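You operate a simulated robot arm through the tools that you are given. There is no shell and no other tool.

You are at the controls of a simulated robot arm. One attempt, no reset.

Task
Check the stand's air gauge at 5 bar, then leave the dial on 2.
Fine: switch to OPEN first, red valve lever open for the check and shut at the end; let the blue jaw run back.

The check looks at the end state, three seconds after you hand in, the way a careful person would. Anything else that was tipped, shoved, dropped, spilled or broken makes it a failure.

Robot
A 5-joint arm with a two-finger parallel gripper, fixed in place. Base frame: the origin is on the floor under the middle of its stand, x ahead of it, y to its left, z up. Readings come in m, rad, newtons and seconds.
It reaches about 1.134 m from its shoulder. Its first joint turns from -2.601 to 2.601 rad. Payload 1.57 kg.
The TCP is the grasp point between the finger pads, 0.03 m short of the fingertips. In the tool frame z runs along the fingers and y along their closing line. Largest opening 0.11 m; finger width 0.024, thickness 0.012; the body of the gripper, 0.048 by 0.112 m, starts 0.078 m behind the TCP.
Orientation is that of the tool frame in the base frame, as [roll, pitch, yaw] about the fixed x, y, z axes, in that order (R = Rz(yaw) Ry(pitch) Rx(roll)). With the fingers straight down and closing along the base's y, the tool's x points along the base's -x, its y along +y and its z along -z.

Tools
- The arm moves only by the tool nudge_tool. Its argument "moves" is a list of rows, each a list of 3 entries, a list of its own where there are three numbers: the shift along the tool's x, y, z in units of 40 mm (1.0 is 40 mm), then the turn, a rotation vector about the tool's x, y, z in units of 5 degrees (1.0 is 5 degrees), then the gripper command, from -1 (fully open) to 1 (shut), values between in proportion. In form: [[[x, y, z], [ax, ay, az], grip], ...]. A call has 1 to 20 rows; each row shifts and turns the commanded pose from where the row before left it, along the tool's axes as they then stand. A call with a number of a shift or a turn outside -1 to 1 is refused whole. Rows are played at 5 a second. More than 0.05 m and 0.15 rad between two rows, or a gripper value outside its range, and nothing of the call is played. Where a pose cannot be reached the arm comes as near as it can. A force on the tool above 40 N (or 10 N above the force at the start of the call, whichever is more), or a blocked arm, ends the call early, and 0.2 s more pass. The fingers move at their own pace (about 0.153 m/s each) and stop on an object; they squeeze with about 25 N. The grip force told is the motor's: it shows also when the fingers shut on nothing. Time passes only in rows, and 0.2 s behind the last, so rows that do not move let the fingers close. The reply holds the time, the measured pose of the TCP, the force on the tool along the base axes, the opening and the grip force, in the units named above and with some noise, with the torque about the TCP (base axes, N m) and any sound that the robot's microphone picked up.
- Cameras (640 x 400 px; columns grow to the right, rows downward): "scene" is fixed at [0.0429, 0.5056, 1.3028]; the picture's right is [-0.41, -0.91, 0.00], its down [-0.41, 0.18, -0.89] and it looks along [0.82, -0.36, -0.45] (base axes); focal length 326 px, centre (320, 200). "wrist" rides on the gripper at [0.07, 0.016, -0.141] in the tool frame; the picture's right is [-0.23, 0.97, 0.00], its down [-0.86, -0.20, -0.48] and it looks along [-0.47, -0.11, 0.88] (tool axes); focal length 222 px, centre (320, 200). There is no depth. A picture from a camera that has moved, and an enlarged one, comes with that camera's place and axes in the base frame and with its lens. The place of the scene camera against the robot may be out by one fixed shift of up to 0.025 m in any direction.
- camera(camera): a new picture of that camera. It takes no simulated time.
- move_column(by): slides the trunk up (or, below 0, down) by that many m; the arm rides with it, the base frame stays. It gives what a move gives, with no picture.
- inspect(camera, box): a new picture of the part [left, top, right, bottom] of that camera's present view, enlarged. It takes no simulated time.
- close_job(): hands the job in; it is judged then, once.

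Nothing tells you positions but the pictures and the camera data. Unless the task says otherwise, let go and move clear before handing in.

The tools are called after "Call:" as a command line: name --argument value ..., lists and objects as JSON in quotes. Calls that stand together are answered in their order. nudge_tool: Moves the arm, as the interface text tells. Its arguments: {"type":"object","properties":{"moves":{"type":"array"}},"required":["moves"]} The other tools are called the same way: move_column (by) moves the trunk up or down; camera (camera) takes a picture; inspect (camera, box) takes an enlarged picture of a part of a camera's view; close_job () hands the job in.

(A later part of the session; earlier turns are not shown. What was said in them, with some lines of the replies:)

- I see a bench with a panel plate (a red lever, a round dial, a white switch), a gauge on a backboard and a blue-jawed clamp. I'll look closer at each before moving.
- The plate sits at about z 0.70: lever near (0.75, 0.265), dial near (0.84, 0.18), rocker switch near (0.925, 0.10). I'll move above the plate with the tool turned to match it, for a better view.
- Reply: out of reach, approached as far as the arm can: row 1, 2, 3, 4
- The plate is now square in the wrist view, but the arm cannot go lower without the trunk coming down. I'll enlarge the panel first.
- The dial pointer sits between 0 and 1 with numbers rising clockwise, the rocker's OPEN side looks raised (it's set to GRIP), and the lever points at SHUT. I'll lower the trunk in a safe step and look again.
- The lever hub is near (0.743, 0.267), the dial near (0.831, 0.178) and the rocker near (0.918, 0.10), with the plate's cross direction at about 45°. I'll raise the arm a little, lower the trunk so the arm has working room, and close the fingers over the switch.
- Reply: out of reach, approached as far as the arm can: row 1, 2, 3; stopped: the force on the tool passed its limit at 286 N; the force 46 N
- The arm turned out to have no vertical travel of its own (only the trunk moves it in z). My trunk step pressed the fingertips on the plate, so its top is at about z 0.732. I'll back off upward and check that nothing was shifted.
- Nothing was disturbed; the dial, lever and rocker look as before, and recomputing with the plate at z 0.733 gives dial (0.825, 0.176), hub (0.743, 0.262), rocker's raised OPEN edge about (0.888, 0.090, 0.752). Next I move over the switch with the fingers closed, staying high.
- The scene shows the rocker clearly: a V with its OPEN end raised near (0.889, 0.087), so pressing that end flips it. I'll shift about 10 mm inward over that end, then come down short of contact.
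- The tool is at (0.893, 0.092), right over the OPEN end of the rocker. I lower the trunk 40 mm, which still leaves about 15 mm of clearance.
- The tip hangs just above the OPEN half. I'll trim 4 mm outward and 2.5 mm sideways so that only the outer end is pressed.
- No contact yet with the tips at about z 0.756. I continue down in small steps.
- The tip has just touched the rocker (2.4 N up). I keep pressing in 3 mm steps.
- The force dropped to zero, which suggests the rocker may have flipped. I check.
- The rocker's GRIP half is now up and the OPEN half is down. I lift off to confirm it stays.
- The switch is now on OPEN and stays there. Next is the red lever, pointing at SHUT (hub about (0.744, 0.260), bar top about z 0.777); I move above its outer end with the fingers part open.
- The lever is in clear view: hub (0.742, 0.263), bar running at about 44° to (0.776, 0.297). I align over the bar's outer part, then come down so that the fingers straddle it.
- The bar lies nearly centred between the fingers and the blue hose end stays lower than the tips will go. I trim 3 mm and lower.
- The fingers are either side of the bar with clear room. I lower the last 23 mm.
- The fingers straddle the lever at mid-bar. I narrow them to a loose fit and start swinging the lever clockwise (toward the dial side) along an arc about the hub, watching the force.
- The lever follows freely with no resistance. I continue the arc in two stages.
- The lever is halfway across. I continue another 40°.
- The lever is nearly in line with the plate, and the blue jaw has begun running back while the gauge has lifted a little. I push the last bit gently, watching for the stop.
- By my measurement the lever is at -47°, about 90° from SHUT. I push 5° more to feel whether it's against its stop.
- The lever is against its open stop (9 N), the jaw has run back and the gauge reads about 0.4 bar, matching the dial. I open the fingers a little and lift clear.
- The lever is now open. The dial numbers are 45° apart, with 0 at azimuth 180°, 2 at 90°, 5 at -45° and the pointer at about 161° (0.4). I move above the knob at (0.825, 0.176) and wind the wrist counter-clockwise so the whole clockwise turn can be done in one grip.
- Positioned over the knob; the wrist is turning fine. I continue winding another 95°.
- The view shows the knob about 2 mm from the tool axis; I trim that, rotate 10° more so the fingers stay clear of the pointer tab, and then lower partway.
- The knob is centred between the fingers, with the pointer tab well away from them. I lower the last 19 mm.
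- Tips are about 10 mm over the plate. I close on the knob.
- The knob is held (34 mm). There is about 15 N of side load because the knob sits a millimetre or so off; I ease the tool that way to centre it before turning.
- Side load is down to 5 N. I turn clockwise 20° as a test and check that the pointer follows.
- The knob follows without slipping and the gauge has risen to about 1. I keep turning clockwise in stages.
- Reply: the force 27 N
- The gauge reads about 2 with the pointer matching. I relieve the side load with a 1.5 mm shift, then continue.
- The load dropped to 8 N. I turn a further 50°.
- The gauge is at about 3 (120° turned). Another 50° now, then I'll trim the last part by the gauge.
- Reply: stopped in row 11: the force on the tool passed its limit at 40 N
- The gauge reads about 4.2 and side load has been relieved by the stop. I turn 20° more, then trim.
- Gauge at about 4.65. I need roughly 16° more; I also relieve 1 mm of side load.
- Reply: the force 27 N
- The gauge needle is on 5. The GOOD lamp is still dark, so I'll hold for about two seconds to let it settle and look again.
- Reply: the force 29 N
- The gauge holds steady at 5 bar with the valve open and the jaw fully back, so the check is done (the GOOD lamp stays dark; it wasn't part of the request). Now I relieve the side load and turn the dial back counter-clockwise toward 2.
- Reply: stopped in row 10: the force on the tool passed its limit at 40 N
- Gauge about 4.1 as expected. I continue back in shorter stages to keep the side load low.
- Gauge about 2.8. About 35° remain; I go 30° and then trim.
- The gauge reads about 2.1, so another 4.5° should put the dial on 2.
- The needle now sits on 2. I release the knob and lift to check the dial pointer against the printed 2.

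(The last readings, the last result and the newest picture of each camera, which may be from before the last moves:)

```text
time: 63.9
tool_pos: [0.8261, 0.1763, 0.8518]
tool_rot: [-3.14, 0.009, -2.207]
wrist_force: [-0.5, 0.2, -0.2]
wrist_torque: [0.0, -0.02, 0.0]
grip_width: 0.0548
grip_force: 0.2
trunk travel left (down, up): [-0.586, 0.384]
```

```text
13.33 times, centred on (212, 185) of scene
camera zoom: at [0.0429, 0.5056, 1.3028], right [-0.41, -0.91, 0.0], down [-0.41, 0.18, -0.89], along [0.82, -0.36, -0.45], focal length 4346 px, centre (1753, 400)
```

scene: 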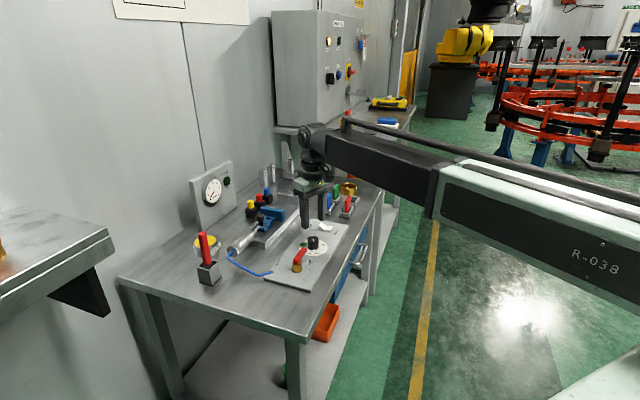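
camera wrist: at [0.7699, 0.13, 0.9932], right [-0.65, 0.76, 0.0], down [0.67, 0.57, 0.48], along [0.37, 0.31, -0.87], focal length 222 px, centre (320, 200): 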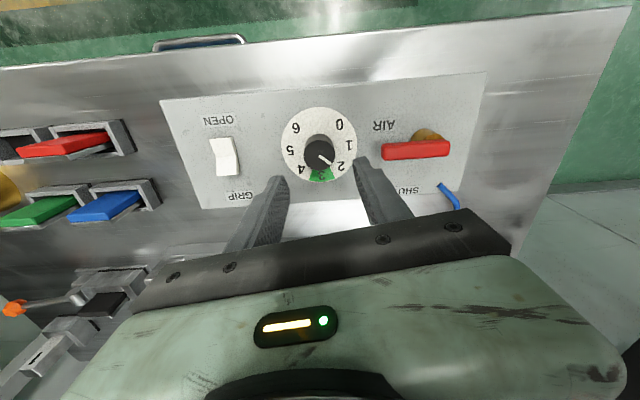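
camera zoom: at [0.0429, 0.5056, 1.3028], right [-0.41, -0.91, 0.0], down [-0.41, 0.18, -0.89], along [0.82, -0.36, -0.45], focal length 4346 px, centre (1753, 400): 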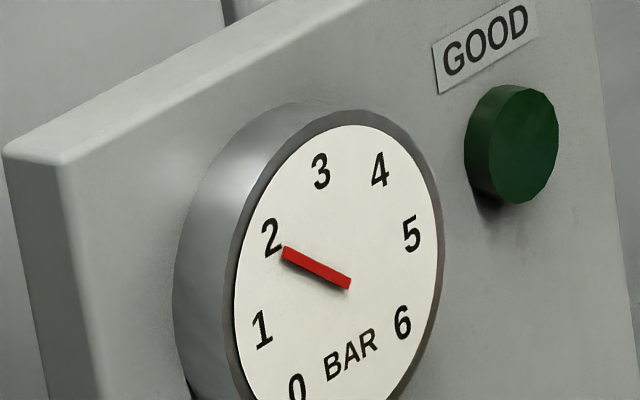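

The pointer appears to sit on 2, or a hair below. I'll look at higher zoom before deciding whether to trim it.

Call:
inspect --camera "wrist" --box '[300, 120, 350, 180]'

Call:
inspect --camera "scene" --box '[200, 176, 226, 196]'

```text
6.67 times, centred on (325, 150) of wrist
camera zoom: at [0.7699, 0.13, 0.9932], right [-0.65, 0.76, 0.0], down [0.67, 0.57, 0.48], along [0.37, 0.31, -0.87], focal length 1481 px, centre (287, 533)
```

zoom: 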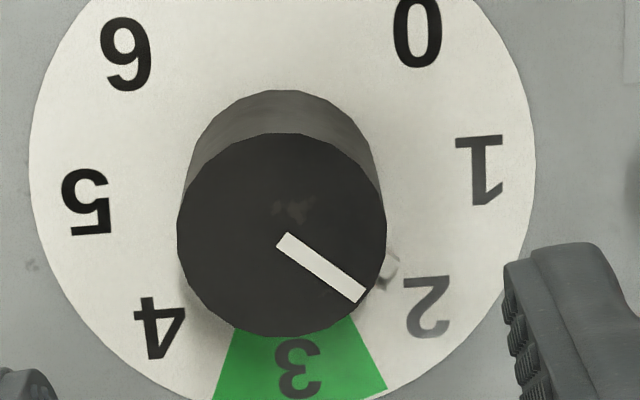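

```text
16.00 times, centred on (213, 186) of scene
camera zoom: at [0.0429, 0.5056, 1.3028], right [-0.41, -0.91, 0.0], down [-0.41, 0.18, -0.89], along [0.82, -0.36, -0.45], focal length 5216 px, centre (2032, 424)
```

zoom: 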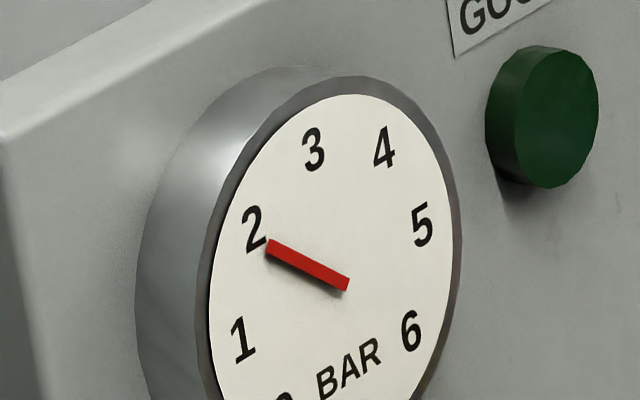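

Both the pointer and the needle come out at about 1.93, some 3° short of 2. I'll go back down, regrip and trim the dial 3° clockwise so it's squarely on 2.

Call:
nudge_tool --moves '[[[-0.015, -0.02, 0], [0, 0, 0], 0.0], [[0, 0, 0], [0, 0, 0], 0.0]]'

Call:
move_column --by -0.06

Call:
inspect --camera "wrist" --box '[240, 100, 400, 220]'

```text
time: 64.5
tool_pos: [0.8281, 0.1766, 0.8529]
tool_rot: [-3.14, 0.008, -2.205]
wrist_force: [0.2, -0.7, -0.2]
wrist_torque: [0.01, -0.02, 0.0]
grip_width: 0.0551
grip_force: 0.0
trunk travel left (down, up): [-0.586, 0.384]
```

```text
time: 65.5
tool_pos: [0.8278, 0.1764, 0.7926]
tool_rot: [-3.14, 0.007, -2.206]
wrist_force: [0.0, -0.6, 0.1]
wrist_torque: [0.0, -0.02, 0.03]
grip_width: 0.0553
grip_force: 0.1
trunk travel left (down, up): [-0.526, 0.444]
```

```text
3.33 times, centred on (320, 160) of wrist
camera zoom: at [0.7717, 0.1294, 0.9333], right [-0.65, 0.76, 0.0], down [0.67, 0.57, 0.48], along [0.37, 0.31, -0.87], focal length 740 px, centre (320, 333)
```

zoom: 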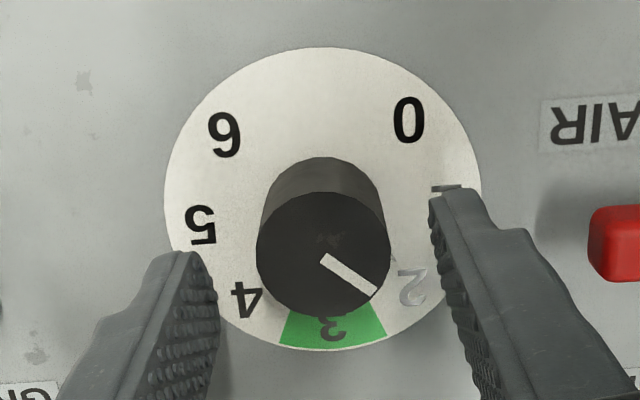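

The knob is centred between the fingers again. I lower the last 20 mm and grip.

Call:
move_column --by -0.02

Call:
nudge_tool --moves '[[[0, 0, 0], [0, 0, 0], 1], [[0, 0, 0], [0, 0, 0], 1], [[0, 0, 0], [0, 0, 0], 1]]'

```text
time: 66.1
tool_pos: [0.8273, 0.1755, 0.7721]
tool_rot: [-3.14, 0.007, -2.206]
wrist_force: [0.0, 0.0, -0.4]
wrist_torque: [0.01, 0.0, -0.05]
grip_width: 0.0546
grip_force: 0.0
trunk travel left (down, up): [-0.506, 0.464]
```

```text
time: 66.9
tool_pos: [0.828, 0.177, 0.7724]
tool_rot: [-3.141, 0.006, -2.208]
wrist_force: [-9.2, 3.0, -6.8]
wrist_torque: [0.2, 0.33, -0.02]
grip_width: 0.0336
grip_force: 41.4
trunk travel left (down, up): [-0.506, 0.464]
```

While I hold the knob I'll also repeat the 5 bar reading exactly, since my careful measurement put the first one nearer 4.92. I turn clockwise again in stages.

Call:
nudge_tool --moves '[[[0, 0, 0], [0, 0, 1], 1], [[0, 0, 0], [0, 0, 1], 1], [[0, 0, 0], [0, 0, 1], 1], [[0, 0, 0], [0, 0, 1], 1], [[0, 0, 0], [0, 0, 1], 1], [[0, 0, 0], [0, 0, 1], 1], [[0, 0, 0], [0, 0, 1], 1], [[0, 0, 0], [0, 0, 0], 1]]'

```text
time: 68.7
tool_pos: [0.8268, 0.1771, 0.7724]
tool_rot: [3.137, 0.003, -2.82]
wrist_force: [-26.2, 3.0, -18.5]
wrist_torque: [0.05, -0.19, 0.0]
grip_width: 0.0338
grip_force: 41.7
trunk travel left (down, up): [-0.506, 0.464]
```

Side load is 26 N toward -x, so I relieve it and continue.

Call:
nudge_tool --moves '[[[0.041, 0.019, 0], [0, 0, 0], 1], [[0, 0, 0], [0, 0, 1], 1], [[0, 0, 0], [0, 0, 1], 1], [[0, 0, 0], [0, 0, 1], 1], [[0, 0, 0], [0, 0, 1], 1], [[0, 0, 0], [0, 0, 1], 1], [[0, 0, 0], [0, 0, 1], 1], [[0, 0, 0], [0, 0, 0], 1]]'

```text
time: 70.5
tool_pos: [0.8273, 0.1761, 0.773]
tool_rot: [3.135, 0.005, 2.941]
wrist_force: [11.3, 5.6, 8.9]
wrist_torque: [-0.33, -0.92, 0.02]
grip_width: 0.0338
grip_force: 41.8
trunk travel left (down, up): [-0.506, 0.464]
```

Call:
nudge_tool --moves '[[[-0.017, 0.014, 0], [0, 0, 0], 1], [[0, 0, 0], [0, 0, 1], 1], [[0, 0, 0], [0, 0, 1], 1], [[0, 0, 0], [0, 0, 1], 1], [[0, 0, 0], [0, 0, 1], 1], [[0, 0, 0], [0, 0, 1], 1], [[0, 0, 0], [0, 0, 1], 1], [[0, 0, 0], [0, 0, 1], 1], [[0, 0, 0], [0, 0, 0], 1]]'

Call:
inspect --camera "scene" --box '[200, 176, 226, 196]'

```text
time: 72.5
tool_pos: [0.8259, 0.1768, 0.7724]
tool_rot: [3.136, 0.003, 2.33]
wrist_force: [14.9, 2.9, 10.1]
wrist_torque: [-0.55, -0.42, -0.02]
grip_width: 0.0337
grip_force: 41.8
trunk travel left (down, up): [-0.506, 0.464]
```

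```text
16.00 times, centred on (213, 186) of scene
camera zoom: at [0.0429, 0.5056, 1.3028], right [-0.41, -0.91, 0.0], down [-0.41, 0.18, -0.89], along [0.82, -0.36, -0.45], focal length 5216 px, centre (2032, 424)
```

zoom: 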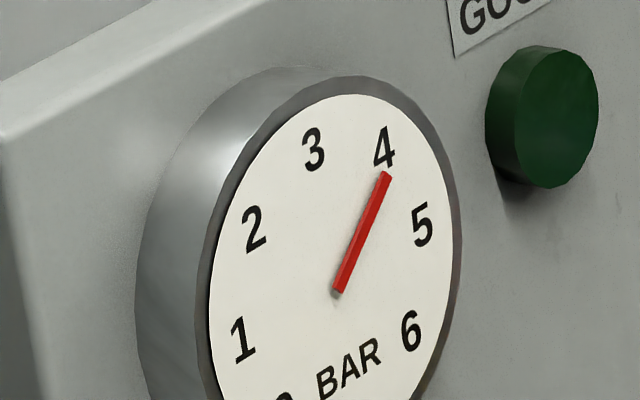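

Gauge is about 4.15; 38° more to go, with a small relief shift first.

Call:
nudge_tool --moves '[[[-0.014, 0.022, 0], [0, 0, 0], 1], [[0, 0, 0], [0, 0, 1], 1], [[0, 0, 0], [0, 0, 1], 1], [[0, 0, 0], [0, 0, 1], 1], [[0, 0, 0], [0, 0, 1], 1], [[0, 0, 0], [0, 0, 1], 1], [[0, 0, 0], [0, 0, 1], 1], [[0, 0, 0], [0, 0, 1], 1], [[0, 0, 0], [0, 0, 0.65], 1], [[0, 0, 0], [0, 0, 0], 1], [[0, 0, 0], [0, 0, 0], 1], [[0, 0, 0], [0, 0, 0], 1], [[0, 0, 0], [0, 0, 0], 1]]'

Call:
inspect --camera "scene" --box '[200, 176, 226, 196]'

Call:
inspect --camera "wrist" --box '[240, 100, 400, 220]'

```text
time: 75.3
tool_pos: [0.828, 0.1773, 0.7728]
tool_rot: [3.14, -0.006, 1.663]
wrist_force: [-26.5, -1.9, -19.2]
wrist_torque: [0.52, 0.48, 0.02]
grip_width: 0.0338
grip_force: 41.4
trunk travel left (down, up): [-0.506, 0.464]
```

```text
16.00 times, centred on (213, 186) of scene
camera zoom: at [0.0429, 0.5056, 1.3028], right [-0.41, -0.91, 0.0], down [-0.41, 0.18, -0.89], along [0.82, -0.36, -0.45], focal length 5216 px, centre (2032, 424)
```

zoom: 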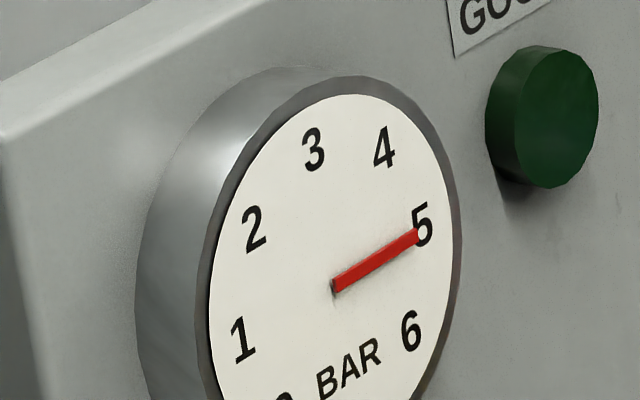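

```text
3.33 times, centred on (320, 160) of wrist
camera zoom: at [0.836, 0.2474, 0.9141], right [0.99, -0.14, 0.0], down [-0.12, -0.87, 0.47], along [-0.06, -0.47, -0.88], focal length 740 px, centre (320, 333)
```

zoom: 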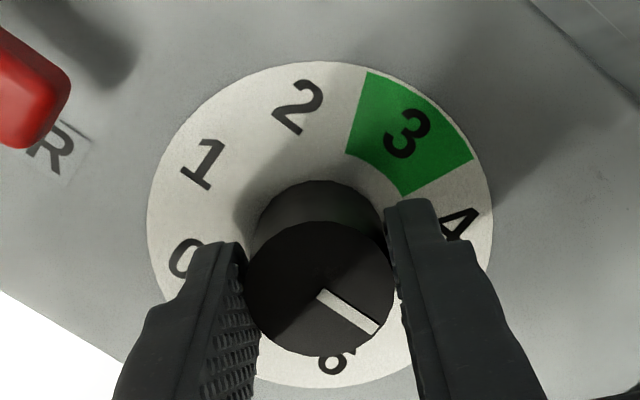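

The needle now sits exactly on 5 bar by my fit. I hold two seconds while relieving side load, then verify.

Call:
nudge_tool --moves '[[[0, -0.04, 0], [0, 0, 0], 1], [[0, 0, 0], [0, 0, 0], 1], [[0, 0, 0], [0, 0, 0], 1], [[0, 0, 0], [0, 0, 0], 1], [[0, 0, 0], [0, 0, 0], 1], [[0, 0, 0], [0, 0, 0], 1], [[0, 0, 0], [0, 0, 0], 1], [[0, 0, 0], [0, 0, 0], 1], [[0, 0, 0], [0, 0, 0], 1], [[0, 0, 0], [0, 0, 0], 1]]'

Call:
inspect --camera "scene" --box '[195, 170, 230, 200]'

```text
time: 77.5
tool_pos: [0.8278, 0.1771, 0.7715]
tool_rot: [3.134, -0.004, 1.663]
wrist_force: [8.5, -7.1, 6.4]
wrist_torque: [-0.85, 0.13, -0.02]
grip_width: 0.0337
grip_force: 41.7
trunk travel left (down, up): [-0.506, 0.464]
```

```text
13.33 times, centred on (212, 185) of scene
camera zoom: at [0.0429, 0.5056, 1.3028], right [-0.41, -0.91, 0.0], down [-0.41, 0.18, -0.89], along [0.82, -0.36, -0.45], focal length 4346 px, centre (1753, 400)
```

zoom: 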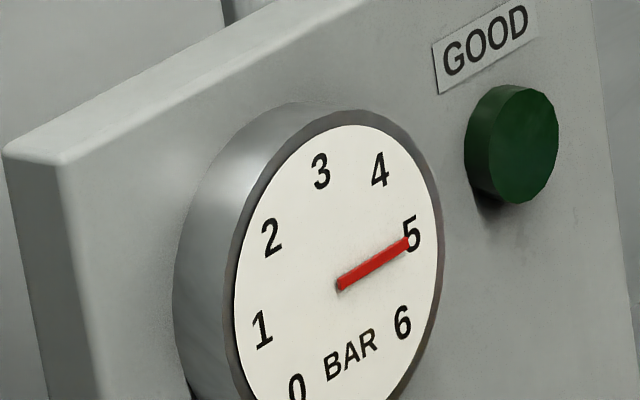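

The gauge holds on 5. Now I turn the dial back exactly 135° counter-clockwise to 2, in stages.

Call:
nudge_tool --moves '[[[0, 0, 0], [0, 0, -1], 1], [[0, 0, 0], [0, 0, -1], 1], [[0, 0, 0], [0, 0, -1], 1], [[0, 0, 0], [0, 0, -1], 1], [[0, 0, 0], [0, 0, -1], 1], [[0, 0, 0], [0, 0, -1], 1], [[0, 0, 0], [0, 0, 0], 1]]'

```text
time: 79.1
tool_pos: [0.8276, 0.1763, 0.7727]
tool_rot: [3.132, -0.002, 2.189]
wrist_force: [19.2, 11.4, 16.1]
wrist_torque: [0.78, 0.61, -0.02]
grip_width: 0.0338
grip_force: 41.4
trunk travel left (down, up): [-0.506, 0.464]
```

Call:
nudge_tool --moves '[[[-0.005, 0.035, 0], [0, 0, 0], 1], [[0, 0, 0], [0, 0, -1], 1], [[0, 0, 0], [0, 0, -1], 1], [[0, 0, 0], [0, 0, -1], 1], [[0, 0, 0], [0, 0, -1], 1], [[0, 0, 0], [0, 0, -1], 1], [[0, 0, 0], [0, 0, -1], 1], [[0, 0, 0], [0, 0, 0], 1]]'

```text
time: 80.9
tool_pos: [0.8276, 0.1771, 0.7727]
tool_rot: [3.139, 0.001, 2.711]
wrist_force: [-4.0, 0.1, -1.0]
wrist_torque: [0.1, 0.96, -0.04]
grip_width: 0.0336
grip_force: 41.4
trunk travel left (down, up): [-0.506, 0.464]
```

Load is low; 75° remain. I continue with 40° more.

Call:
nudge_tool --moves '[[[0, 0, 0], [0, 0, -1], 1], [[0, 0, 0], [0, 0, -1], 1], [[0, 0, 0], [0, 0, -1], 1], [[0, 0, 0], [0, 0, -1], 1], [[0, 0, 0], [0, 0, -1], 1], [[0, 0, 0], [0, 0, -1], 1], [[0, 0, 0], [0, 0, -1], 1], [[0, 0, 0], [0, 0, -1], 1], [[0, 0, 0], [0, 0, 0], 1]]'

```text
time: 82.9
tool_pos: [0.8272, 0.177, 0.7732]
tool_rot: [3.137, 0.007, -2.873]
wrist_force: [-7.6, -4.7, -5.5]
wrist_torque: [-0.41, 0.76, 0.02]
grip_width: 0.0335
grip_force: 41.5
trunk travel left (down, up): [-0.506, 0.464]
```

35° remain to reach 2.

Call:
nudge_tool --moves '[[[0.015, 0, 0], [0, 0, -1], 1], [[0, 0, 0], [0, 0, -1], 1], [[0, 0, 0], [0, 0, -1], 1], [[0, 0, 0], [0, 0, -1], 1], [[0, 0, 0], [0, 0, -1], 1], [[0, 0, 0], [0, 0, -1], 1], [[0, 0, 0], [0, 0, -1], 1], [[0, 0, 0], [0, 0, 0], 1], [[0, 0, 0], [0, 0, 0], 1], [[0, 0, 0], [0, 0, 0], 1]]'

Call:
inspect --camera "scene" --box '[200, 176, 226, 196]'

```text
time: 85.1
tool_pos: [0.8269, 0.1776, 0.7724]
tool_rot: [3.141, 0.008, -2.265]
wrist_force: [9.3, -9.3, 4.6]
wrist_torque: [-0.24, -0.06, 0.01]
grip_width: 0.0338
grip_force: 41.5
trunk travel left (down, up): [-0.506, 0.464]
```

```text
16.00 times, centred on (213, 186) of scene
camera zoom: at [0.0429, 0.5056, 1.3028], right [-0.41, -0.91, 0.0], down [-0.41, 0.18, -0.89], along [0.82, -0.36, -0.45], focal length 5216 px, centre (2032, 424)
```

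zoom: 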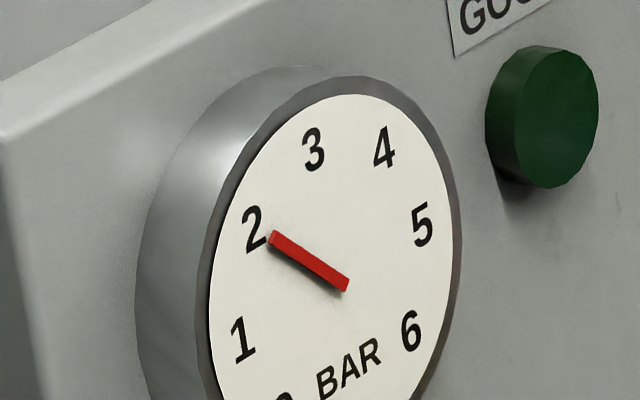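

The needle reads 2.0. I release and lift, then verify the pointer.

Call:
nudge_tool --moves '[[[0, 0, 0], [0, 0, 0], 0.0], [[0, 0, 0], [0, 0, 0], 0.0], [[0, 0, 0], [0, 0, 0], 0.0]]'

Call:
move_column --by 0.08

Call:
inspect --camera "wrist" --box '[270, 100, 370, 190]'

Call:
inspect --camera "scene" --box '[180, 150, 380, 300]'

```text
time: 85.9
tool_pos: [0.8268, 0.1773, 0.7724]
tool_rot: [-3.138, 0.007, -2.263]
wrist_force: [0.2, 0.4, -0.2]
wrist_torque: [0.01, 0.0, 0.01]
grip_width: 0.0547
grip_force: 0.2
trunk travel left (down, up): [-0.506, 0.464]
```

```text
time: 87.1
tool_pos: [0.8275, 0.1781, 0.8519]
tool_rot: [-3.14, 0.006, -2.263]
wrist_force: [0.6, 0.1, -0.4]
wrist_torque: [0.02, 0.01, 0.0]
grip_width: 0.0551
grip_force: 0.1
trunk travel left (down, up): [-0.586, 0.384]
```

```text
4.44 times, centred on (320, 145) of wrist
camera zoom: at [0.7682, 0.1342, 0.9932], right [-0.6, 0.8, 0.0], down [0.7, 0.53, 0.48], along [0.39, 0.29, -0.87], focal length 987 px, centre (320, 444)
```

zoom: 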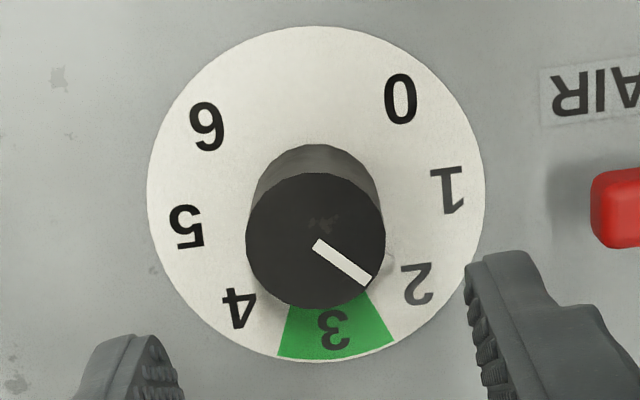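

```text
2.67 times, centred on (280, 225) of scene
camera zoom: at [0.0429, 0.5056, 1.3028], right [-0.41, -0.91, 0.0], down [-0.41, 0.18, -0.89], along [0.82, -0.36, -0.45], focal length 869 px, centre (427, 133)
```

zoom: 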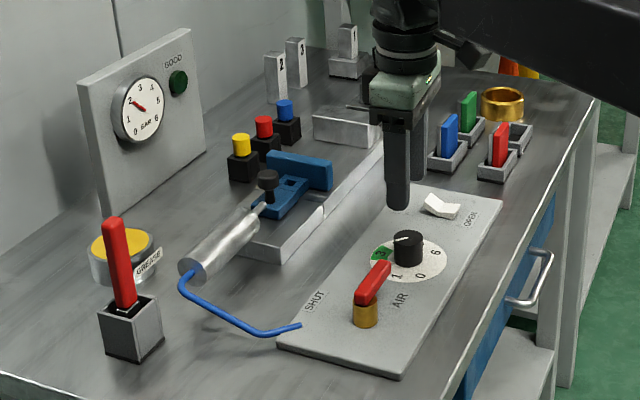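

The dial points squarely at 2 and the gauge shows 2. Last is shutting the lever: I move over it and turn the tool to straddle it in its present direction.

Call:
nudge_tool --moves '[[[-0.047, 0.695, 0], [0, 0, 0], 0.0], [[-0.047, 0.695, 0], [0, 0, 0], 0.0], [[-0.047, 0.695, 0], [0, 0, 0], 0.0], [[0, 0, 0], [0, 0, 1], 0.0], [[0, 0, 0], [0, 0, 1], 0.0], [[0, 0, 0], [0, 0, 1], 0.0], [[0, 0, 0], [0, 0, 1], 0.0], [[0, 0, 0], [0, 0, 1], 0.0], [[0, 0, 0], [0, 0, 1], 0.0], [[0, 0, 0], [0, 0, 1], 0.0], [[0, 0, 0], [0, 0, 1], 0.0], [[0, 0, 0], [0, 0, 1], 0.0], [[0, 0, 0], [0, 0, 1], 0.0], [[0, 0, 0], [0, 0, 1], 0.0], [[0, 0, 0], [0, 0, 1], 0.0], [[0, 0, 0], [0, 0, 1], 0.0], [[0, 0, 0], [0, 0, 1], 0.0], [[0, 0, 0], [0, 0, 1], 0.0], [[0, 0, 0], [0, 0, 1], 0.0], [[0, 0, 0], [0, 0, 1], 0.0]]'

Call:
nudge_tool --moves '[[[0, 0, 0], [0, 0, 1], 0.0], [[0, 0, 0], [0, 0, 1], 0.0], [[0, 0, 0], [0, 0, 0.6], 0.0], [[0, 0, 0], [0, 0, 0], 0.0]]'

Call:
inspect --camera "wrist" --box '[240, 80, 400, 200]'

Call:
inspect --camera "scene" --box '[180, 150, 380, 300]'

```text
time: 91.3
tool_pos: [0.7669, 0.2356, 0.8515]
tool_rot: [3.136, 0.002, 2.535]
wrist_force: [-0.3, -0.6, 0.2]
wrist_torque: [0.03, 0.0, 0.01]
grip_width: 0.0552
grip_force: 0.0
trunk travel left (down, up): [-0.586, 0.384]
```

```text
time: 92.3
tool_pos: [0.7653, 0.2353, 0.8519]
tool_rot: [3.135, -0.001, 2.31]
wrist_force: [-0.7, -0.2, 0.3]
wrist_torque: [-0.01, 0.02, -0.02]
grip_width: 0.055
grip_force: 0.2
trunk travel left (down, up): [-0.586, 0.384]
```

```text
3.33 times, centred on (320, 140) of wrist
camera zoom: at [0.7304, 0.2974, 0.9939], right [0.87, 0.49, 0.01], down [0.42, -0.77, 0.48], along [0.24, -0.41, -0.88], focal length 740 px, centre (320, 400)
```

zoom: 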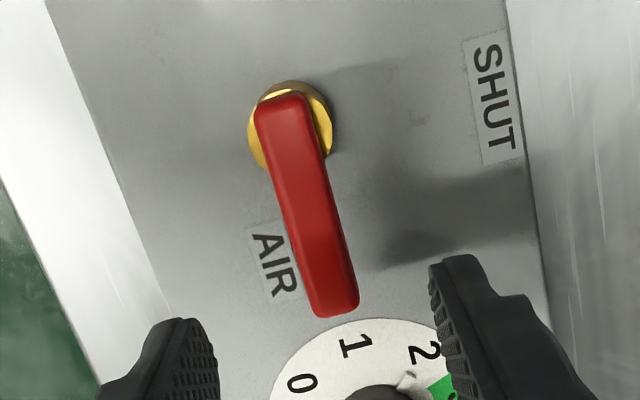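

```text
2.67 times, centred on (280, 225) of scene
camera zoom: at [0.0429, 0.5056, 1.3028], right [-0.41, -0.91, 0.0], down [-0.41, 0.18, -0.89], along [0.82, -0.36, -0.45], focal length 869 px, centre (427, 133)
```

zoom: 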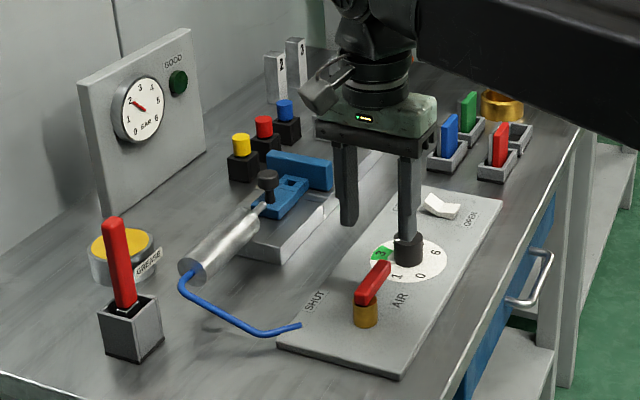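

The bar sits between the fingers and the knob is about 9 cm away from either finger. I lower onto the lever.

Call:
move_column --by -0.04

Call:
inspect --camera "wrist" --box '[240, 80, 400, 200]'

```text
time: 93.1
tool_pos: [0.7677, 0.2344, 0.813]
tool_rot: [3.135, 0.0, 2.309]
wrist_force: [0.8, 0.0, -0.2]
wrist_torque: [-0.01, -0.01, 0.01]
grip_width: 0.0549
grip_force: 0.1
trunk travel left (down, up): [-0.546, 0.424]
```

```text
3.33 times, centred on (320, 140) of wrist
camera zoom: at [0.7303, 0.2973, 0.9539], right [0.87, 0.49, 0.01], down [0.43, -0.77, 0.48], along [0.24, -0.41, -0.88], focal length 740 px, centre (320, 400)
```

zoom: 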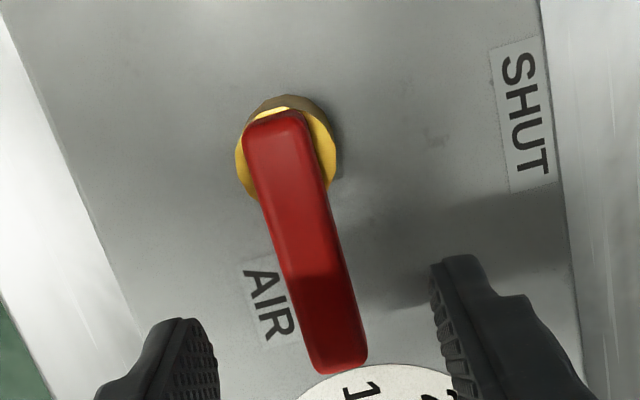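

Call:
move_column --by -0.026

Call:
inspect --camera "wrist" --box '[240, 80, 400, 200]'

```text
time: 93.8
tool_pos: [0.767, 0.2345, 0.7862]
tool_rot: [3.133, 0.0, 2.307]
wrist_force: [0.3, 0.0, -0.5]
wrist_torque: [-0.02, 0.05, 0.0]
grip_width: 0.0551
grip_force: 0.0
trunk travel left (down, up): [-0.52, 0.45]
```

```text
3.33 times, centred on (320, 140) of wrist
camera zoom: at [0.7302, 0.2974, 0.9279], right [0.87, 0.49, 0.01], down [0.43, -0.77, 0.48], along [0.24, -0.41, -0.88], focal length 740 px, centre (320, 400)
```

zoom: 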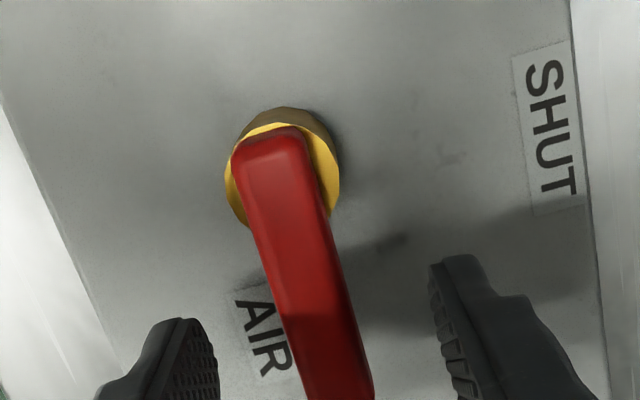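

The fingers straddle the bar at working height. I close to a loose fit and swing it counter-clockwise toward SHUT.

Call:
nudge_tool --moves '[[[0, 0, 0], [0, 0, 0], 0.4], [[0, 0, 0], [0, 0, 0], 0.4], [[0.0035, 0.0807, 0], [0, 0, -1], 0.4], [[0.0035, 0.0807, 0], [0, 0, -1], 0.4], [[0.0035, 0.0807, 0], [0, 0, -1], 0.4], [[0.0035, 0.0807, 0], [0, 0, -1], 0.4], [[0.0035, 0.0807, 0], [0, 0, -1], 0.4], [[0.0035, 0.0807, 0], [0, 0, -1], 0.4], [[0.0035, 0.0807, 0], [0, 0, -1], 0.4], [[0.0035, 0.0807, 0], [0, 0, -1], 0.4], [[0, 0, 0], [0, 0, 0], 0.4]]'

Call:
inspect --camera "wrist" --box '[240, 80, 400, 200]'

Call:
inspect --camera "scene" --box '[180, 150, 380, 300]'

```text
time: 96.2
tool_pos: [0.7805, 0.2563, 0.7872]
tool_rot: [3.139, 0.007, 3.008]
wrist_force: [0.0, 1.0, 0.6]
wrist_torque: [0.02, 0.0, 0.02]
grip_width: 0.0335
grip_force: 0.6
trunk travel left (down, up): [-0.52, 0.45]
```

```text
3.33 times, centred on (320, 140) of wrist
camera zoom: at [0.7108, 0.2822, 0.9275], right [0.35, 0.94, 0.01], down [0.82, -0.31, 0.48], along [0.45, -0.17, -0.88], focal length 740 px, centre (320, 400)
```

zoom: 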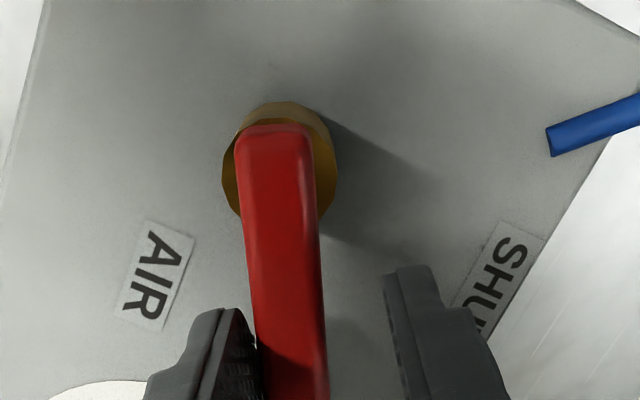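

```text
2.67 times, centred on (280, 225) of scene
camera zoom: at [0.0429, 0.5056, 1.3028], right [-0.41, -0.91, 0.0], down [-0.41, 0.18, -0.89], along [0.82, -0.36, -0.45], focal length 869 px, centre (427, 133)
```

zoom: 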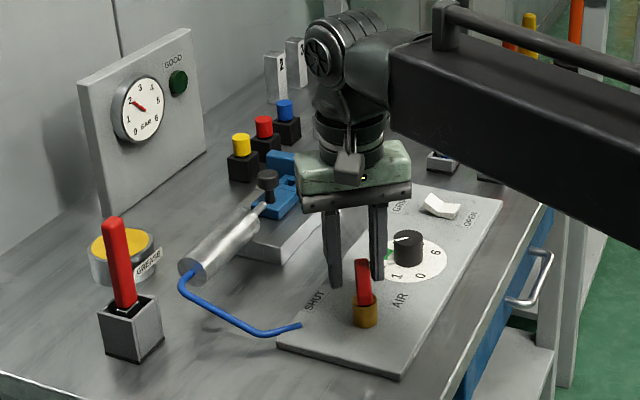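

The lever follows freely. I continue another 45° and look again.

Call:
nudge_tool --moves '[[[0.0035, 0.0807, 0], [0, 0, -1], 0.4], [[0.0035, 0.0807, 0], [0, 0, -1], 0.4], [[0.0035, 0.0807, 0], [0, 0, -1], 0.4], [[0.0035, 0.0807, 0], [0, 0, -1], 0.4], [[0.0035, 0.0807, 0], [0, 0, -1], 0.4], [[0.0035, 0.0807, 0], [0, 0, -1], 0.4], [[0.0035, 0.0807, 0], [0, 0, -1], 0.4], [[0.0035, 0.0807, 0], [0, 0, -1], 0.4], [[0.0035, 0.0807, 0], [0, 0, -1], 0.4], [[0, 0, 0], [0, 0, 0], 0.4]]'

Call:
inspect --camera "wrist" --box '[240, 80, 400, 200]'

Call:
inspect --camera "scene" --box '[180, 150, 380, 300]'

```text
time: 98.4
tool_pos: [0.7727, 0.2851, 0.7859]
tool_rot: [-3.141, 0.007, -2.489]
wrist_force: [-0.3, -0.2, 0.0]
wrist_torque: [0.01, 0.0, 0.01]
grip_width: 0.0334
grip_force: 0.2
trunk travel left (down, up): [-0.52, 0.45]
```

```text
3.33 times, centred on (320, 140) of wrist
camera zoom: at [0.7051, 0.2547, 0.9273], right [-0.41, 0.91, 0.0], down [0.8, 0.36, 0.48], along [0.44, 0.2, -0.87], focal length 740 px, centre (320, 400)
```

zoom: 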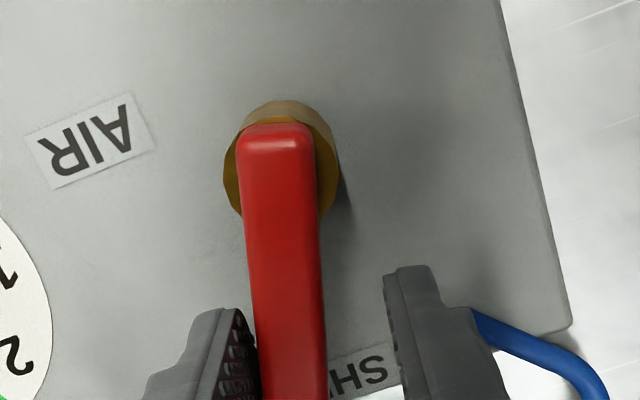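

```text
2.67 times, centred on (280, 225) of scene
camera zoom: at [0.0429, 0.5056, 1.3028], right [-0.41, -0.91, 0.0], down [-0.41, 0.18, -0.89], along [0.82, -0.36, -0.45], focal length 869 px, centre (427, 133)
```

zoom: 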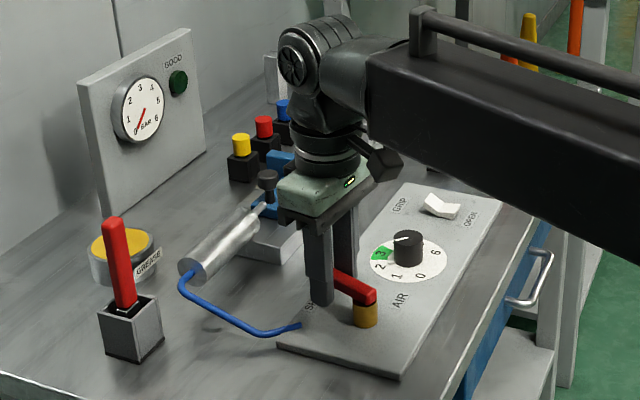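

The gauge has dropped to 0, so the valve is closing and the line has vented. I bring the lever the rest of the way to its SHUT stop.

Call:
nudge_tool --moves '[[[0.0035, 0.0807, 0], [0, 0, -1], 0.4], [[0.0035, 0.0807, 0], [0, 0, -1], 0.4], [[0.0035, 0.0807, 0], [0, 0, -1], 0.4], [[0, 0, 0], [0, 0, 0], 0.4]]'

Call:
inspect --camera "wrist" --box '[240, 80, 400, 200]'

```text
time: 99.4
tool_pos: [0.765, 0.2917, 0.7859]
tool_rot: [-3.141, 0.007, -2.228]
wrist_force: [0.3, 0.3, -0.3]
wrist_torque: [0.02, -0.02, -0.02]
grip_width: 0.0333
grip_force: 0.2
trunk travel left (down, up): [-0.52, 0.45]
```

```text
3.33 times, centred on (320, 140) of wrist
camera zoom: at [0.7087, 0.2448, 0.9272], right [-0.63, 0.77, 0.0], down [0.68, 0.55, 0.48], along [0.38, 0.31, -0.87], focal length 740 px, centre (320, 400)
```

zoom: 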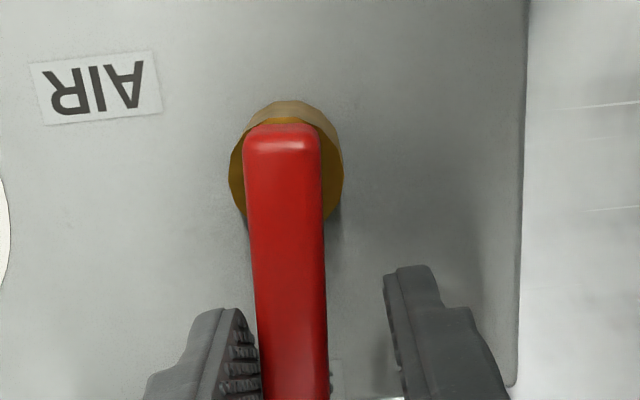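

The lever measures about 41° against the original 43–44°. I nudge it 5° at a time until the stop is felt.

Call:
nudge_tool --moves '[[[0.0035, 0.0807, 0], [0, 0, -1], 0.4], [[0, 0, 0], [0, 0, 0], 0.4]]'

Call:
inspect --camera "wrist" --box '[240, 80, 400, 200]'

```text
time: 100.0
tool_pos: [0.764, 0.2925, 0.7856]
tool_rot: [-3.14, 0.006, -2.141]
wrist_force: [1.1, -4.5, -0.3]
wrist_torque: [-0.05, -0.04, -0.1]
grip_width: 0.0357
grip_force: 1.9
trunk travel left (down, up): [-0.52, 0.45]
```

```text
3.33 times, centred on (320, 140) of wrist
camera zoom: at [0.7103, 0.2423, 0.9273], right [-0.7, 0.72, 0.0], down [0.63, 0.61, 0.48], along [0.35, 0.34, -0.87], focal length 740 px, centre (320, 400)
```

zoom: 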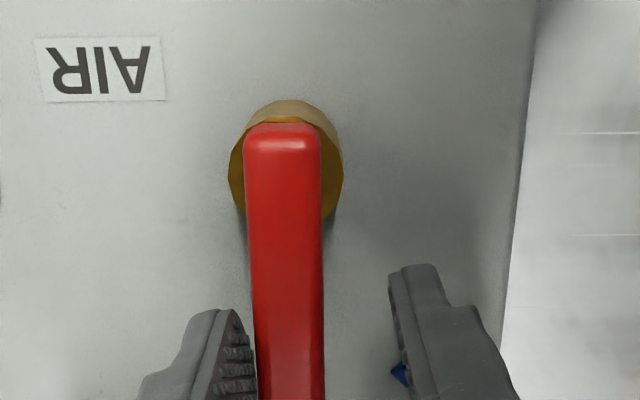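

The lever is on its SHUT stop (light 4–5 N contact). I open the fingers slightly and lift away.

Call:
nudge_tool --moves '[[[0, 0, 0], [0, 0, 0], 0.2], [[0, 0, 0], [0, 0, 0], 0.2]]'

Call:
move_column --by 0.1

Call:
camera --camera "wrist"

Call:
inspect --camera "scene" --box '[180, 150, 380, 300]'

```text
time: 100.6
tool_pos: [0.7638, 0.294, 0.7862]
tool_rot: [-3.14, 0.007, -2.142]
wrist_force: [-0.2, -0.5, -0.6]
wrist_torque: [0.06, -0.02, 0.02]
grip_width: 0.0438
grip_force: 0.0
trunk travel left (down, up): [-0.52, 0.45]
```

```text
time: 102.0
tool_pos: [0.7636, 0.2938, 0.8859]
tool_rot: [-3.141, 0.007, -2.141]
wrist_force: [0.8, 0.1, 0.1]
wrist_torque: [-0.01, 0.05, 0.01]
grip_width: 0.044
grip_force: 0.1
trunk travel left (down, up): [-0.62, 0.35]
```

```text
taken
camera wrist: at [0.7101, 0.2428, 1.0272], right [-0.7, 0.72, 0.0], down [0.63, 0.61, 0.48], along [0.35, 0.34, -0.87], focal length 222 px, centre (320, 200)
```

wrist: 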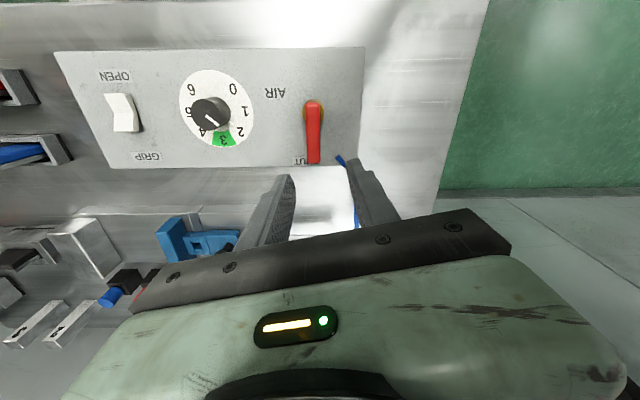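

```text
2.67 times, centred on (280, 225) of scene
camera zoom: at [0.0429, 0.5056, 1.3028], right [-0.41, -0.91, 0.0], down [-0.41, 0.18, -0.89], along [0.82, -0.36, -0.45], focal length 869 px, centre (427, 133)
```

zoom: 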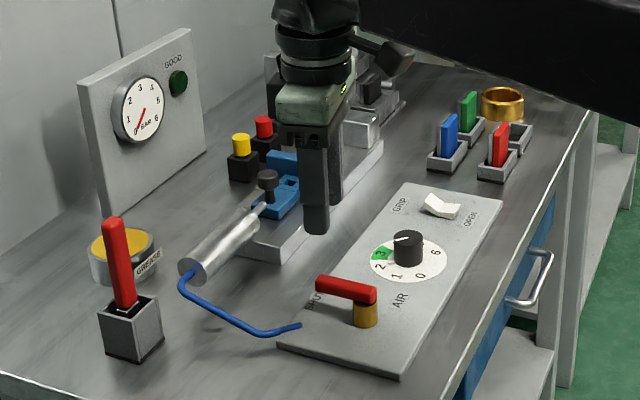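

Switch OPEN, lever SHUT, dial on 2, gauge 0, jaw back. I raise well clear and back off, then take a last look.

Call:
move_column --by 0.2

Call:
nudge_tool --moves '[[[0.8, 0, 0], [0, 0, 0], 0.2], [[0.8, 0, 0], [0, 0, 0], 0.2], [[0.8, 0, 0], [0, 0, 0], 0.2], [[0.8, 0, 0], [0, 0, 0], 0.2], [[0, 0, 0], [0, 0, 0], 0.2]]'

Call:
camera --camera "scene"

Call:
inspect --camera "scene" --box '[180, 150, 380, 300]'

Call:
inspect --camera "scene" --box '[260, 210, 360, 300]'

Call:
camera --camera "wrist"

```text
time: 104.1
tool_pos: [0.7634, 0.2932, 1.0866]
tool_rot: [-3.138, 0.007, -2.142]
wrist_force: [0.1, -0.1, -0.3]
wrist_torque: [0.02, 0.01, -0.02]
grip_width: 0.044
grip_force: 0.0
trunk travel left (down, up): [-0.82, 0.15]
```

```text
time: 105.3
tool_pos: [0.6936, 0.1878, 1.0869]
tool_rot: [-3.139, 0.008, -2.143]
wrist_force: [0.0, 0.1, -0.2]
wrist_torque: [0.02, 0.03, -0.03]
grip_width: 0.0439
grip_force: 0.2
trunk travel left (down, up): [-0.82, 0.15]
```

```text
taken
```

scene: 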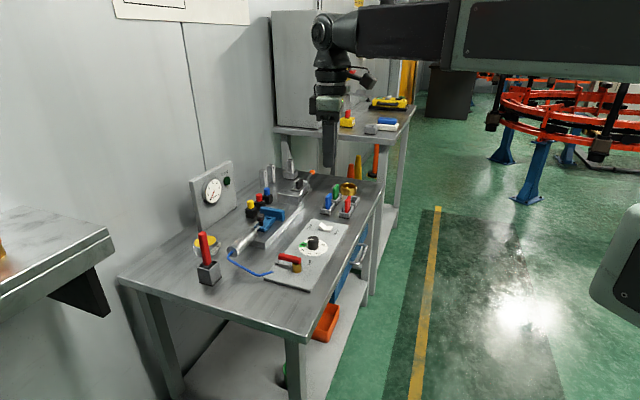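

```text
2.67 times, centred on (280, 225) of scene
camera zoom: at [0.0429, 0.5056, 1.3028], right [-0.41, -0.91, 0.0], down [-0.41, 0.18, -0.89], along [0.82, -0.36, -0.45], focal length 869 px, centre (427, 133)
```

zoom: 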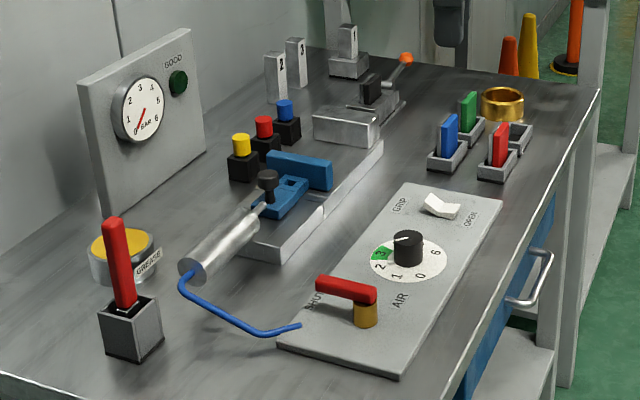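

```text
4.44 times, centred on (310, 255) of scene
camera zoom: at [0.0429, 0.5056, 1.3028], right [-0.41, -0.91, 0.0], down [-0.41, 0.18, -0.89], along [0.82, -0.36, -0.45], focal length 1449 px, centre (364, -44)
```

zoom: 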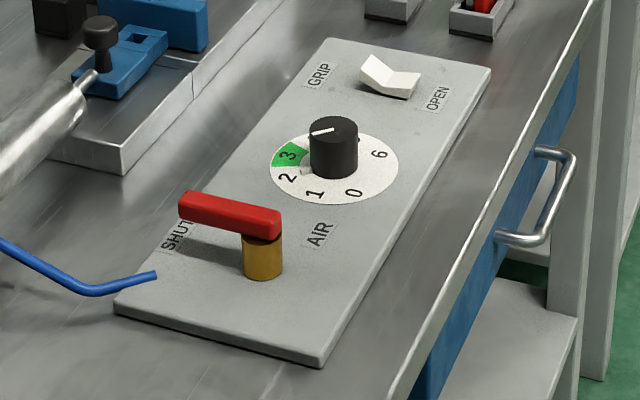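

```text
taken
camera wrist: at [0.6406, 0.1382, 1.2273], right [-0.7, 0.72, 0.0], down [0.63, 0.61, 0.48], along [0.35, 0.34, -0.87], focal length 222 px, centre (320, 200)
```

wrist: 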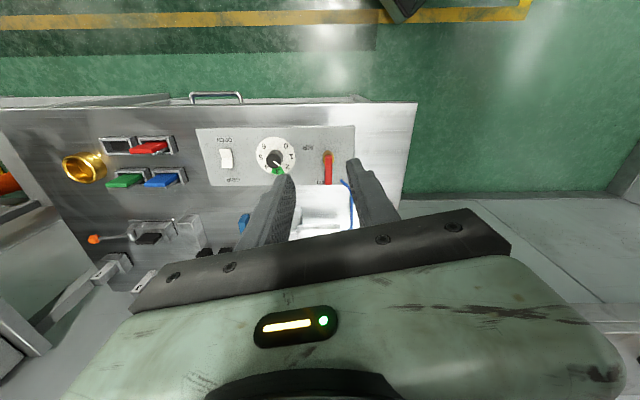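

The lever is exactly where it began at SHUT, the dial sits on 2, the switch is on OPEN, the gauge is at 0, the jaw is back and everything else on the bench is where it was. The arm is clear, so I hand in.

Call:
close_job

```text
The job is handed in.
```

The air gauge read 5 bar with the dial on 5, and the dial is now on 2. I've handed the job in; no verdict has come back yet.

- **Check:** I set the switch to OPEN first, then opened the red lever, and the blue jaw ran back. The first try at 5 read slightly low, about 4.9 bar. I turned the dial up again, and the needle then held on 5 for about two seconds.
- **GOOD lamp:** The lamp beside the gauge stayed dark throughout, including at 5 bar. I don't know what should light it.
- **Left as:** The dial is on 2, the red lever is shut against its stop, the switch is on OPEN and the jaw is back. The gauge fell to 0 when the valve closed.
- **Hard contact:** While coming down early on, the fingertips hit the panel plate with a peak of 286 N. The plate, dial and controls looked unchanged afterwards, and nothing else on the bench moved.
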